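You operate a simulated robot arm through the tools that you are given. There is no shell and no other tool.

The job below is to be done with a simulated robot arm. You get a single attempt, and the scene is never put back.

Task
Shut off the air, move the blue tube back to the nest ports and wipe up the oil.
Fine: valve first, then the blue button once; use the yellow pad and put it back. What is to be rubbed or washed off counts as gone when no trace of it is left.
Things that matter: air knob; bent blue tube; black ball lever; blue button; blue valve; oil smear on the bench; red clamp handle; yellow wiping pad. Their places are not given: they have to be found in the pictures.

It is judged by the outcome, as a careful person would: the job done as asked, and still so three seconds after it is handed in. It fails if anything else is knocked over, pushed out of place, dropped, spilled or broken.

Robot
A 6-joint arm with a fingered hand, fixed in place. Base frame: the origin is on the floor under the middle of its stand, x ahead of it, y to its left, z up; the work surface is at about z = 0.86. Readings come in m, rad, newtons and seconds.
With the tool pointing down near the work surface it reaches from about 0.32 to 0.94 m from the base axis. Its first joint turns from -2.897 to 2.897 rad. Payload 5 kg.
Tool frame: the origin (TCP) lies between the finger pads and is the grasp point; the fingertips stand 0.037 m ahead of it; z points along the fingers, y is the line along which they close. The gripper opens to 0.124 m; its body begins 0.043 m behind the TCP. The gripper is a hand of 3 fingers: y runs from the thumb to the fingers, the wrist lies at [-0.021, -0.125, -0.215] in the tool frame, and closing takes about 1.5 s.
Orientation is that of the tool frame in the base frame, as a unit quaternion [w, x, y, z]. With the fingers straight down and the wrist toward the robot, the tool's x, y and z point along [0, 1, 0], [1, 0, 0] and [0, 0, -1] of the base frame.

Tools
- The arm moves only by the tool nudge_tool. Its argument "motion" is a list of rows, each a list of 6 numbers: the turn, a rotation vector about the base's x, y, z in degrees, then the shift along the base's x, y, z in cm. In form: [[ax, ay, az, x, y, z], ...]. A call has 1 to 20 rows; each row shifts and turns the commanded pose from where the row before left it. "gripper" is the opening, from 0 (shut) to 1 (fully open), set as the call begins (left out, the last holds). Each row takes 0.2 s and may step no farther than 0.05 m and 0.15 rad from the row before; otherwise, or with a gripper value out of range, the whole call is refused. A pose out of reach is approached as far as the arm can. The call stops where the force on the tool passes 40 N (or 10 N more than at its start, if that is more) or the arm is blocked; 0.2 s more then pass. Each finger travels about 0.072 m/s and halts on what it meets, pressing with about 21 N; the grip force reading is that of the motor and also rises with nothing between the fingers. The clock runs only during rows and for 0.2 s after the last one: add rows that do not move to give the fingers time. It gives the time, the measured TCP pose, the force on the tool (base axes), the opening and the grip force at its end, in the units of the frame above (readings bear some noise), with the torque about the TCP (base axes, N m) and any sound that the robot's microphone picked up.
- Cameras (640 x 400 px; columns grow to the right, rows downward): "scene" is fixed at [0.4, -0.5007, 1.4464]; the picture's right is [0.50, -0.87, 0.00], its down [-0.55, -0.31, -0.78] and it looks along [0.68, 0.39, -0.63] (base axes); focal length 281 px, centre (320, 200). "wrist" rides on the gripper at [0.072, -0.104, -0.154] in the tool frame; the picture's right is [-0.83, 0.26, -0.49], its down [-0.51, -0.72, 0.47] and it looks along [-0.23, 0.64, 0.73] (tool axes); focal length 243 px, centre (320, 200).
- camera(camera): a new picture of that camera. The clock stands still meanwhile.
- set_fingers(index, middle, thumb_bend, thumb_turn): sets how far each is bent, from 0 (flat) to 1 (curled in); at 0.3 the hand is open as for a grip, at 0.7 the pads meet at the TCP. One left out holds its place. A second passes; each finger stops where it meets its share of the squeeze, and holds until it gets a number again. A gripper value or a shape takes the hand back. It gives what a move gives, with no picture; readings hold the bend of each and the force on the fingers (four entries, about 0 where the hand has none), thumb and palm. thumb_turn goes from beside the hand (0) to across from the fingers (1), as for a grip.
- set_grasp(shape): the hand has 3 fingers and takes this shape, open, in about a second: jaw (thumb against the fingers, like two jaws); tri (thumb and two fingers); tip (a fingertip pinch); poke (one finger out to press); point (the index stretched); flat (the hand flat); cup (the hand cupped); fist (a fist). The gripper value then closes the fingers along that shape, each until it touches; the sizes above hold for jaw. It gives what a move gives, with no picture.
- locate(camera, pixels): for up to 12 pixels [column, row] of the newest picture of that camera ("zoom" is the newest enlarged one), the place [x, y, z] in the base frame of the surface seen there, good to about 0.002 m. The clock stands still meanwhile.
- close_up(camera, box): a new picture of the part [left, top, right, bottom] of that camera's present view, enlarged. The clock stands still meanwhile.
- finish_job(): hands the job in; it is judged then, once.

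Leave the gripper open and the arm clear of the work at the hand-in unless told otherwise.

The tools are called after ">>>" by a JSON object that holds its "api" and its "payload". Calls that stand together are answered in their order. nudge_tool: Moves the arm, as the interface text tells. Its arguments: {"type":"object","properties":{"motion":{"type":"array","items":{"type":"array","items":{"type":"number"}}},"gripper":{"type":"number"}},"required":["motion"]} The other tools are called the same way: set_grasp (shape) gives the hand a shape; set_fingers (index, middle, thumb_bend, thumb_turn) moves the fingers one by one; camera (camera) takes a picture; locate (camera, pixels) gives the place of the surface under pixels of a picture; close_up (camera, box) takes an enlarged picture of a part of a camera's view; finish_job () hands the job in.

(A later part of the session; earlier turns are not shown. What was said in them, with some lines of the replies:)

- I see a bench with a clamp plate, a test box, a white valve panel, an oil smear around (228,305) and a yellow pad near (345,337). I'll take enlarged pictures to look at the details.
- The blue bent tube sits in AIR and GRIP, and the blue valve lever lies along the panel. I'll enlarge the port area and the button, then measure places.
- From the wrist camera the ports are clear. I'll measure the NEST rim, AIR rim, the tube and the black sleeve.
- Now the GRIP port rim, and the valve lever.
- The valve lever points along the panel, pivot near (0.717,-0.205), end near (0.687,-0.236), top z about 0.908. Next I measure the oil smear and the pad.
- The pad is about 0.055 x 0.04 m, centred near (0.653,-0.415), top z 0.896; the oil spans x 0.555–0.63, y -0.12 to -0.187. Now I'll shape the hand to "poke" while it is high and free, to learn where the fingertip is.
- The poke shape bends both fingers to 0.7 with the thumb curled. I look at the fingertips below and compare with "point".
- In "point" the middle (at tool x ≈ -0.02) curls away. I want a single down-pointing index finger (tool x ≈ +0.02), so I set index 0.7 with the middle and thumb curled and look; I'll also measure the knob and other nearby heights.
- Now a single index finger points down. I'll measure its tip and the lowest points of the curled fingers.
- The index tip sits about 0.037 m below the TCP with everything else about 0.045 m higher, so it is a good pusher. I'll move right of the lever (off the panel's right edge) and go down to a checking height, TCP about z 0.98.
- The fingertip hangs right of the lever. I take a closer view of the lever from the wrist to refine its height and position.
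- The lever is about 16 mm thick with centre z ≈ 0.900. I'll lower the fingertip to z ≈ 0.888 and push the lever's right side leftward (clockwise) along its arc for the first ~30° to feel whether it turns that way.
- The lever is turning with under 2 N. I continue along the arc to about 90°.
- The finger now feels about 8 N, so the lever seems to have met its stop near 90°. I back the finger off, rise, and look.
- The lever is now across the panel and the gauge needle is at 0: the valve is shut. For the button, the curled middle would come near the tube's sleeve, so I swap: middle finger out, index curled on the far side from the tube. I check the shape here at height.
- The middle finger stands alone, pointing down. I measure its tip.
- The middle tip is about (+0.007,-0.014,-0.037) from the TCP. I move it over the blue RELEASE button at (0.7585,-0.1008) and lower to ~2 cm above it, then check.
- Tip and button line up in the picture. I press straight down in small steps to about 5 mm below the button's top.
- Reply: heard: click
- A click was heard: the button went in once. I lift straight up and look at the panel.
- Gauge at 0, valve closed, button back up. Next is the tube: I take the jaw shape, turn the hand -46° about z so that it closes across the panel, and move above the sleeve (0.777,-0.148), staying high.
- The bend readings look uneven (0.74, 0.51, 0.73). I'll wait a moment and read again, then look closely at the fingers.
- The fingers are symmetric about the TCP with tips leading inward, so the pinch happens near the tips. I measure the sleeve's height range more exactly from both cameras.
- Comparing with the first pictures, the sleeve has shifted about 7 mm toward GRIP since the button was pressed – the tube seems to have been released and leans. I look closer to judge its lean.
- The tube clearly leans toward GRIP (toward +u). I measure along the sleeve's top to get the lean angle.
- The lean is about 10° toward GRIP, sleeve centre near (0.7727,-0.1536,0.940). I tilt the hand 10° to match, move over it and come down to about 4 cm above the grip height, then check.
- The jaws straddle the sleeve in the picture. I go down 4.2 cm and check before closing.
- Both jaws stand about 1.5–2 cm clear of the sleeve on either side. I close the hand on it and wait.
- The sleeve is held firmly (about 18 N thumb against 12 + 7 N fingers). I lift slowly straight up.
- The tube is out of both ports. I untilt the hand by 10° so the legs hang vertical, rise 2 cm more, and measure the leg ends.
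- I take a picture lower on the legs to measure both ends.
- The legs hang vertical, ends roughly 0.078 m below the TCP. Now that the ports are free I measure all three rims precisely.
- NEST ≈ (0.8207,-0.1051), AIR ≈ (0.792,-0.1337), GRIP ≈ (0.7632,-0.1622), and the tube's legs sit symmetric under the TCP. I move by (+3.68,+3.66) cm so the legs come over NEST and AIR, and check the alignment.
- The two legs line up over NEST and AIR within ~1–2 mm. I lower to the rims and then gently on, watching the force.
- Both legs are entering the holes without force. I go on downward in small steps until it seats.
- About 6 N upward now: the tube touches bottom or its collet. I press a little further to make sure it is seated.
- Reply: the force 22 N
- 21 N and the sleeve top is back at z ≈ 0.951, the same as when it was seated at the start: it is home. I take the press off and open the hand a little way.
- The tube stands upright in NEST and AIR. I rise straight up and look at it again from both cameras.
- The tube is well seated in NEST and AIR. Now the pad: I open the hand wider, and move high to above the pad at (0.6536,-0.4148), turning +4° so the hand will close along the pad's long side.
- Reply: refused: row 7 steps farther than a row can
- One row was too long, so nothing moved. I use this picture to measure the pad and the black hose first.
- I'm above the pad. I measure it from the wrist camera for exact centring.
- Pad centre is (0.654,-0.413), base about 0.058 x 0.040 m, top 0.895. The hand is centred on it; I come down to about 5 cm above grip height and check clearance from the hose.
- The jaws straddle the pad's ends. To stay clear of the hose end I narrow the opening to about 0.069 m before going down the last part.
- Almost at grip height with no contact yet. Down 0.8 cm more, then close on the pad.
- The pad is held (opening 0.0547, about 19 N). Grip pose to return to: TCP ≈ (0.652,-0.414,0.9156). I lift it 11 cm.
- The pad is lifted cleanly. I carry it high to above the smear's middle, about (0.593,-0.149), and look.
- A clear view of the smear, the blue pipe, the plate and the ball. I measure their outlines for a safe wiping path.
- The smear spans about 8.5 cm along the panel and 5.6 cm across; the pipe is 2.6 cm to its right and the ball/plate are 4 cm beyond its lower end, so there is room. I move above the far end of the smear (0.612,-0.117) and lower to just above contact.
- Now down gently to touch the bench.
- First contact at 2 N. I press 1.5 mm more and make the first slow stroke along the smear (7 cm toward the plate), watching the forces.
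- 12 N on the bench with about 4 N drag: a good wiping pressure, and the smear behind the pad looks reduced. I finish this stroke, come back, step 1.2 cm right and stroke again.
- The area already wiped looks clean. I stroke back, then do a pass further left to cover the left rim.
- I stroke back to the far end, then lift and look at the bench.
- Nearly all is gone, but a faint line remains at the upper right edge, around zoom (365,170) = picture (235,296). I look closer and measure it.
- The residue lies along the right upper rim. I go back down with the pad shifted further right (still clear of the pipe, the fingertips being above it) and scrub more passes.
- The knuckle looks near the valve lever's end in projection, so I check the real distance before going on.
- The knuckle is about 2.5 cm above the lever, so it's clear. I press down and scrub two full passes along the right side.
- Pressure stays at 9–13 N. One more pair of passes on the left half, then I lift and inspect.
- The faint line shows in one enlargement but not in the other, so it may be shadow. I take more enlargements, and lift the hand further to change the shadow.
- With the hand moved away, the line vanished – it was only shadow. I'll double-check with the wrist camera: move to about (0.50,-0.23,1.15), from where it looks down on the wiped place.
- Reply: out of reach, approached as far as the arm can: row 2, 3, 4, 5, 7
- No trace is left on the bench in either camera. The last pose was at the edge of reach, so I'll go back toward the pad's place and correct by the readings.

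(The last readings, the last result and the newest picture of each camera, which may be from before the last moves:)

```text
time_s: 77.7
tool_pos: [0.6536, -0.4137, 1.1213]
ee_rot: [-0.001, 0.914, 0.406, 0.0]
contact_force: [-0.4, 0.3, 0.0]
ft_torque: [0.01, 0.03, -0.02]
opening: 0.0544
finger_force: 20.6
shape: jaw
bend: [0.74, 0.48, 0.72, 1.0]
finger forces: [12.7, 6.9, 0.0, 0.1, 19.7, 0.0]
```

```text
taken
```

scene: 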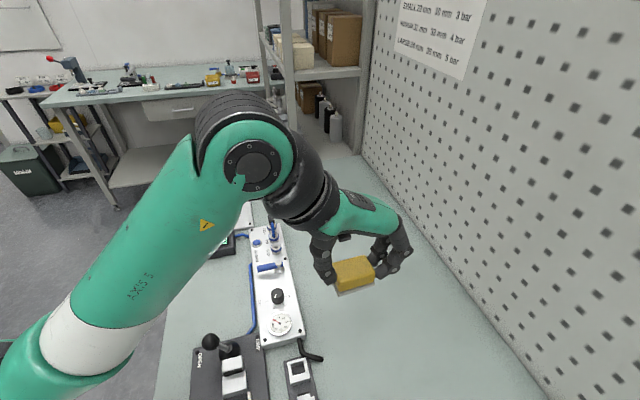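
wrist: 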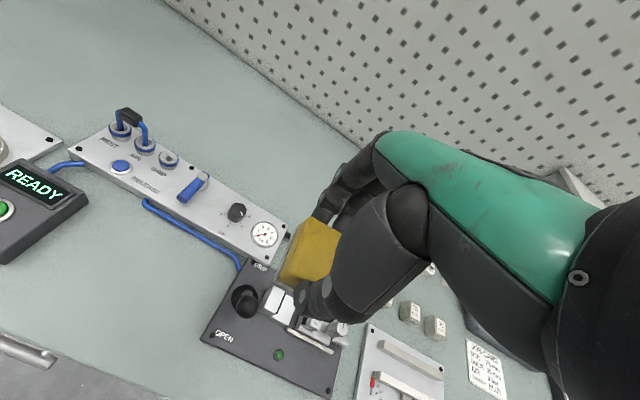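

At (0.6536,-0.4137) – the spot where I gripped it. I lower to about 3 mm above the bench contact and check with a picture.

>>> {"api": "nudge_tool", "payload": {"motion": [[0, 0, 0, 0, 0, -4.5], [0, 0, 0, 0, 0, -4.5], [0, 0, 0, 0, 0, -4.5], [0, 0, 0, 0, 0, -4.0], [0, 0, 0, 0, 0, -1.8], [0, 0, 0, 0, 0, -0.8], [0, 0, 0, 0, 0, 0]]}}

>>> {"api": "close_up", "payload": {"camera": "scene", "box": [275, 310, 387, 380]}}

>>> {"api": "close_up", "payload": {"camera": "wrist", "box": [230, 190, 390, 290]}}

```text
time_s: 79.3
tool_pos: [0.6526, -0.4141, 0.9206]
ee_rot: [0.0, 0.914, 0.407, 0.0]
contact_force: [-0.6, 1.5, -0.1]
ft_torque: [-0.02, -0.03, -0.02]
opening: 0.0545
finger_force: 21.2
shape: jaw
bend: [0.74, 0.48, 0.72, 1.0]
finger forces: [12.6, 6.9, 0.0, 0.0, 19.5, 0.1]
```

```text
5.71 times, centred on (331, 345) of scene
```

zoom: 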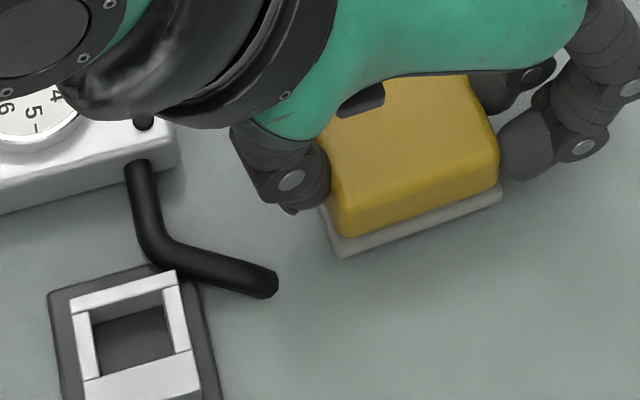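

```text
4.00 times, centred on (310, 240) of wrist
```

zoom: 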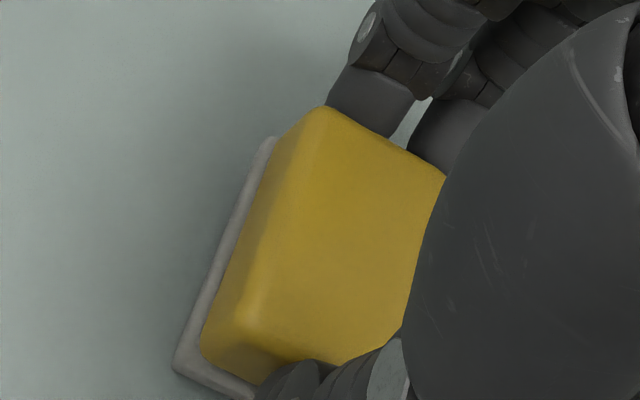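

The pad's grey corner projects within about 2 mm of where it was. I set it down gently.

>>> {"api": "nudge_tool", "payload": {"motion": [[0, 0, 0, 0.05, 0.05, -0.3], [0, 0, 0, 0.05, 0.05, -0.2], [0, 0, 0, 0, 0, -0.1], [0, 0, 0, 0, 0, 0]]}}

```text
time_s: 80.3
tool_pos: [0.6547, -0.4143, 0.9138]
ee_rot: [0.0, 0.914, 0.406, 0.0]
contact_force: [-0.1, 0.8, 2.8]
ft_torque: [-0.02, -0.01, 0.01]
opening: 0.0543
finger_force: 21.4
shape: jaw
bend: [0.74, 0.48, 0.72, 1.0]
finger forces: [12.5, 6.8, 0.0, 0.0, 19.8, 0.1]
```

It rests on the bench (2.8 N). I open the hand to 0.069 m – no wider because of the hose – and check.

>>> {"api": "nudge_tool", "payload": {"motion": [[0, 0, 0, 0, 0, 0], [0, 0, 0, 0, 0, 0], [0, 0, 0, 0, 0, 0], [0, 0, 0, 0, 0, 0]], "gripper": 0.56}}

>>> {"api": "close_up", "payload": {"camera": "scene", "box": [275, 310, 387, 380]}}

>>> {"api": "close_up", "payload": {"camera": "wrist", "box": [230, 190, 390, 290]}}

```text
time_s: 81.3
tool_pos: [0.6524, -0.413, 0.9145]
ee_rot: [0.0, 0.913, 0.407, 0.0]
contact_force: [-0.4, 0.5, -0.2]
ft_torque: [0.0, 0.02, 0.04]
opening: 0.0689
finger_force: 0.0
shape: jaw
bend: [0.74, 0.43, 0.67, 1.0]
finger forces: [0.0, 0.1, 0.0, 0.0, 0.1, 0.0]
```

```text
5.71 times, centred on (331, 345) of scene
```

zoom: 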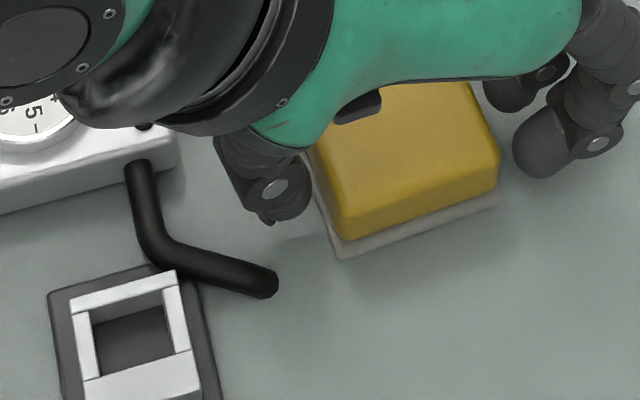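

```text
4.00 times, centred on (310, 240) of wrist
```

zoom: 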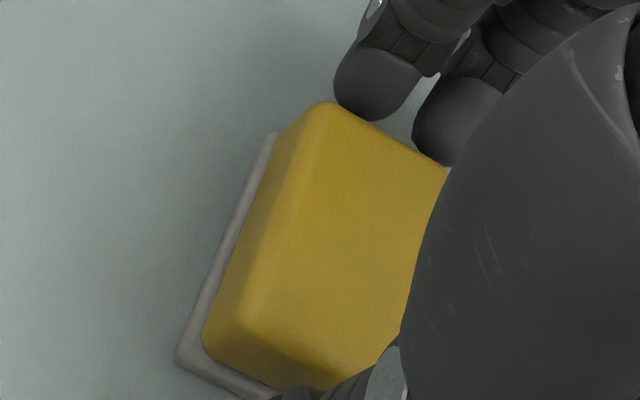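

The pad sits where it was (corner at (338,258) versus (343,260) before). I rise straight up, then open fully once clear.

>>> {"api": "nudge_tool", "payload": {"motion": [[0, 0, 0, 0, 0, 1], [0, 0, 0, 0, 0, 3], [0, 0, 0, 0, 0, 4.5], [0, 0, 0, 0, 0, 4.5], [0, 0, 0, 0, 0, 4.5], [0, 0, 0, 0, 0, 4.5], [0, 0, 0, 0, 0, 0]]}}

>>> {"api": "nudge_tool", "payload": {"motion": [[0, 0, 7, 0.9, 3.5, 2], [0, 0, 7, 0.9, 3.5, 2], [0, 0, 7, 0.9, 3.5, 2], [0, 0, 7, 0.9, 3.5, 2], [0, 0, 7, 0.9, 3.5, 2], [0, 0, 7, 0.9, 3.5, 2], [0, 0, 0, 0, 0, 0], [0, 0, 0, 0, 0, 0]], "gripper": 1.0}}

>>> {"api": "camera", "payload": {"camera": "scene"}}

>>> {"api": "camera", "payload": {"camera": "wrist"}}

>>> {"api": "close_up", "payload": {"camera": "scene", "box": [180, 215, 340, 315]}}

>>> {"api": "close_up", "payload": {"camera": "scene", "box": [200, 300, 360, 400]}}

```text
time_s: 82.9
tool_pos: [0.6543, -0.4127, 1.1353]
ee_rot: [0.0, 0.914, 0.407, -0.001]
contact_force: [0.3, 0.3, 0.7]
ft_torque: [0.0, 0.0, 0.0]
opening: 0.0694
finger_force: 0.0
shape: jaw
bend: [0.74, 0.42, 0.67, 1.0]
finger forces: [0.0, 0.0, 0.0, 0.0, 0.0, 0.0]
```

```text
time_s: 84.7
tool_pos: [0.7094, -0.2035, 1.2548]
ee_rot: [0.0, 0.707, 0.707, -0.001]
contact_force: [-0.1, 0.5, -0.2]
ft_torque: [0.01, -0.03, 0.02]
opening: 0.1237
finger_force: 0.1
shape: jaw
bend: [0.3, 0.3, 0.3, 0.98]
finger forces: [0.0, 0.0, 0.1, 0.0, 0.1, 0.0]
```

```text
taken
```

scene: 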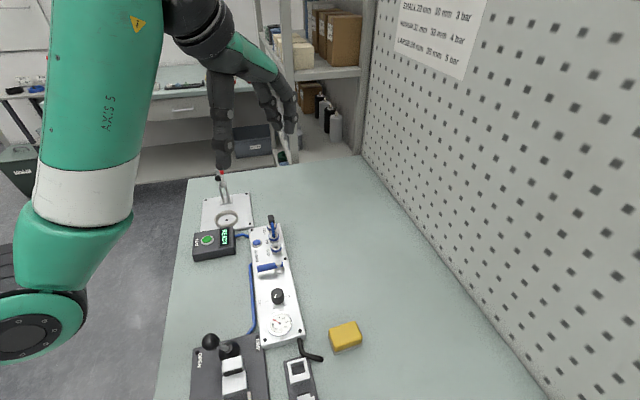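

```text
taken
```

wrist: 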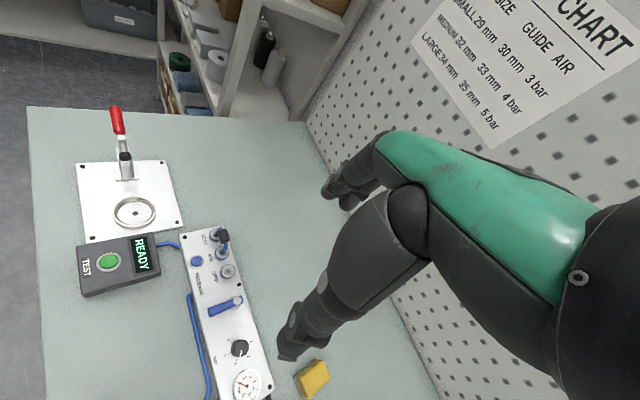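

```text
4.00 times, centred on (260, 265) of scene
```

zoom: 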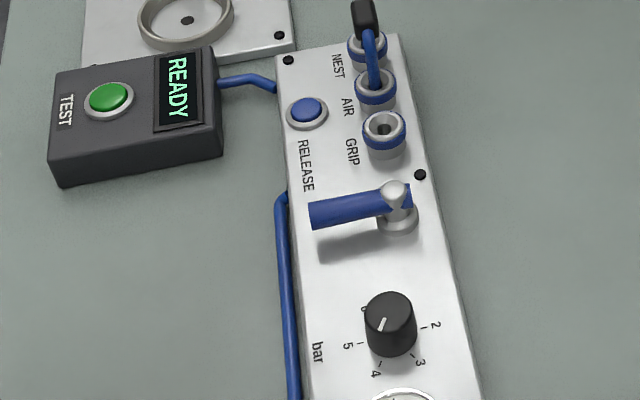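

```text
4.00 times, centred on (280, 350) of scene
```

zoom: 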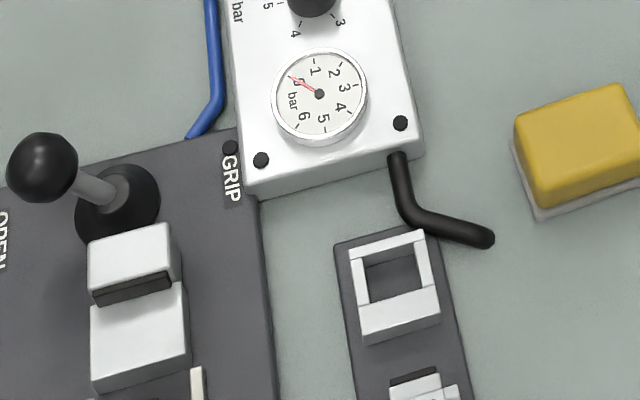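

All items are as wanted. A last close look at the wiped spot, the tube and the valve from both cameras.

>>> {"api": "close_up", "payload": {"camera": "wrist", "box": [60, 300, 220, 400]}}

>>> {"api": "close_up", "payload": {"camera": "wrist", "box": [176, 220, 256, 270]}}

>>> {"api": "close_up", "payload": {"camera": "scene", "box": [196, 275, 260, 335]}}

>>> {"api": "close_up", "payload": {"camera": "scene", "box": [240, 205, 320, 255]}}

>>> {"api": "close_up", "payload": {"camera": "scene", "box": [305, 310, 385, 360]}}

```text
4.00 times, centred on (140, 350) of wrist
```

zoom: 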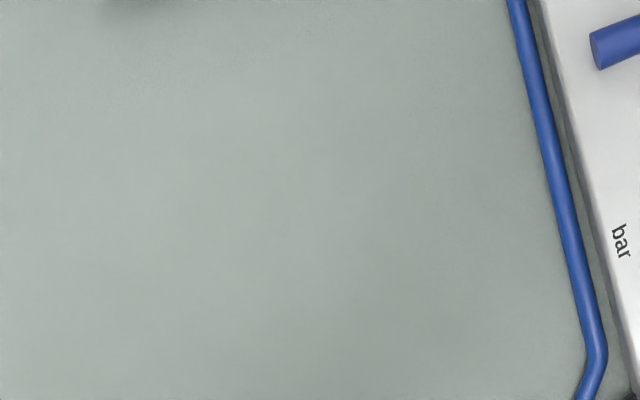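

```text
8.00 times, centred on (216, 245) of wrist
```

zoom: 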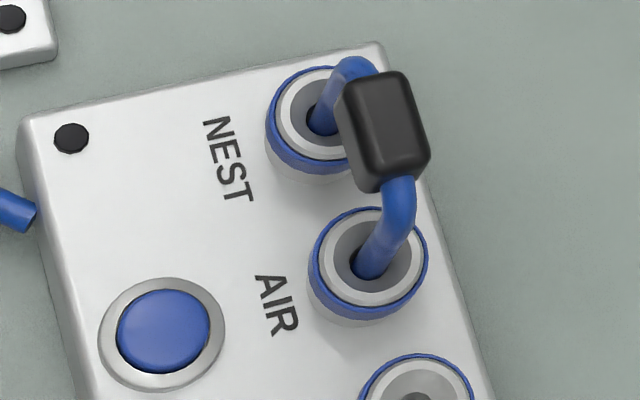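

```text
6.67 times, centred on (228, 305) of scene
```

zoom: 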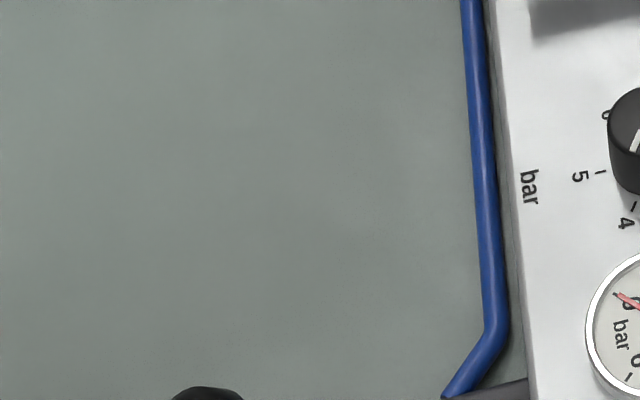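

```text
8.00 times, centred on (280, 230) of scene
```

zoom: 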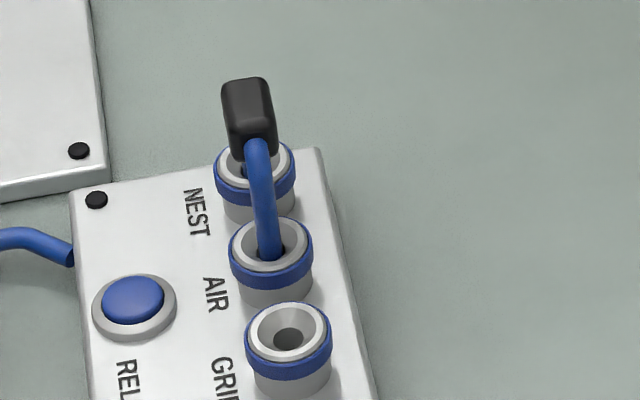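

```text
8.00 times, centred on (345, 335) of scene
```

zoom: 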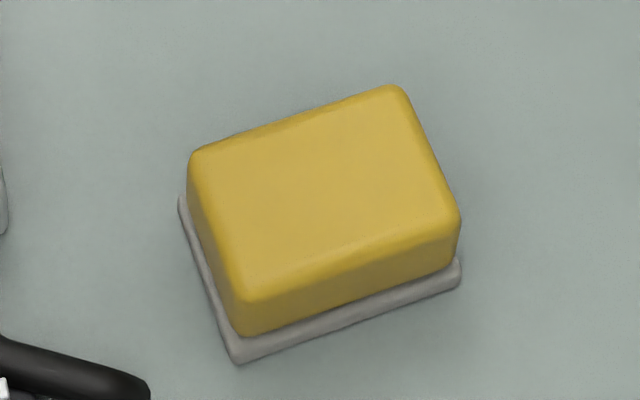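

The final pictures show each part of the job done:
- **Valve:** the lever lies across the panel and the gauge reads 0.
- **Button:** it was pressed once.
- **Tube:** it sits fully in NEST and AIR.
- **Oil:** no trace is left on the bench.
- **Pad:** it is back on its spot to within about 1 mm.
- **Arm:** the hand is open and clear of the work.

I hand the job in.

>>> {"api": "finish_job", "payload": {}}

```text
The job is handed in.
```

The job is done and handed in; no result has come back yet.

- **Air:** I turned the blue valve across the panel first, and the gauge dropped to 0. Then I pressed the blue button once and heard it click.
- **Tube:** The blue tube now sits fully in the NEST and AIR ports, at the same height as it sat before. It leaned over when the button released it, so I straightened it before putting it in.
- **Oil:** I wiped the smear with the yellow pad, and neither camera shows any trace left. A faint line partway through turned out to be the hand's shadow.
- **Pad:** It is back within about 1 mm of where it was, judging by the pictures.

I left the air knob, black ball lever and red clamp handle alone, and saw nothing else moved. The hand is open and raised clear of the bench.
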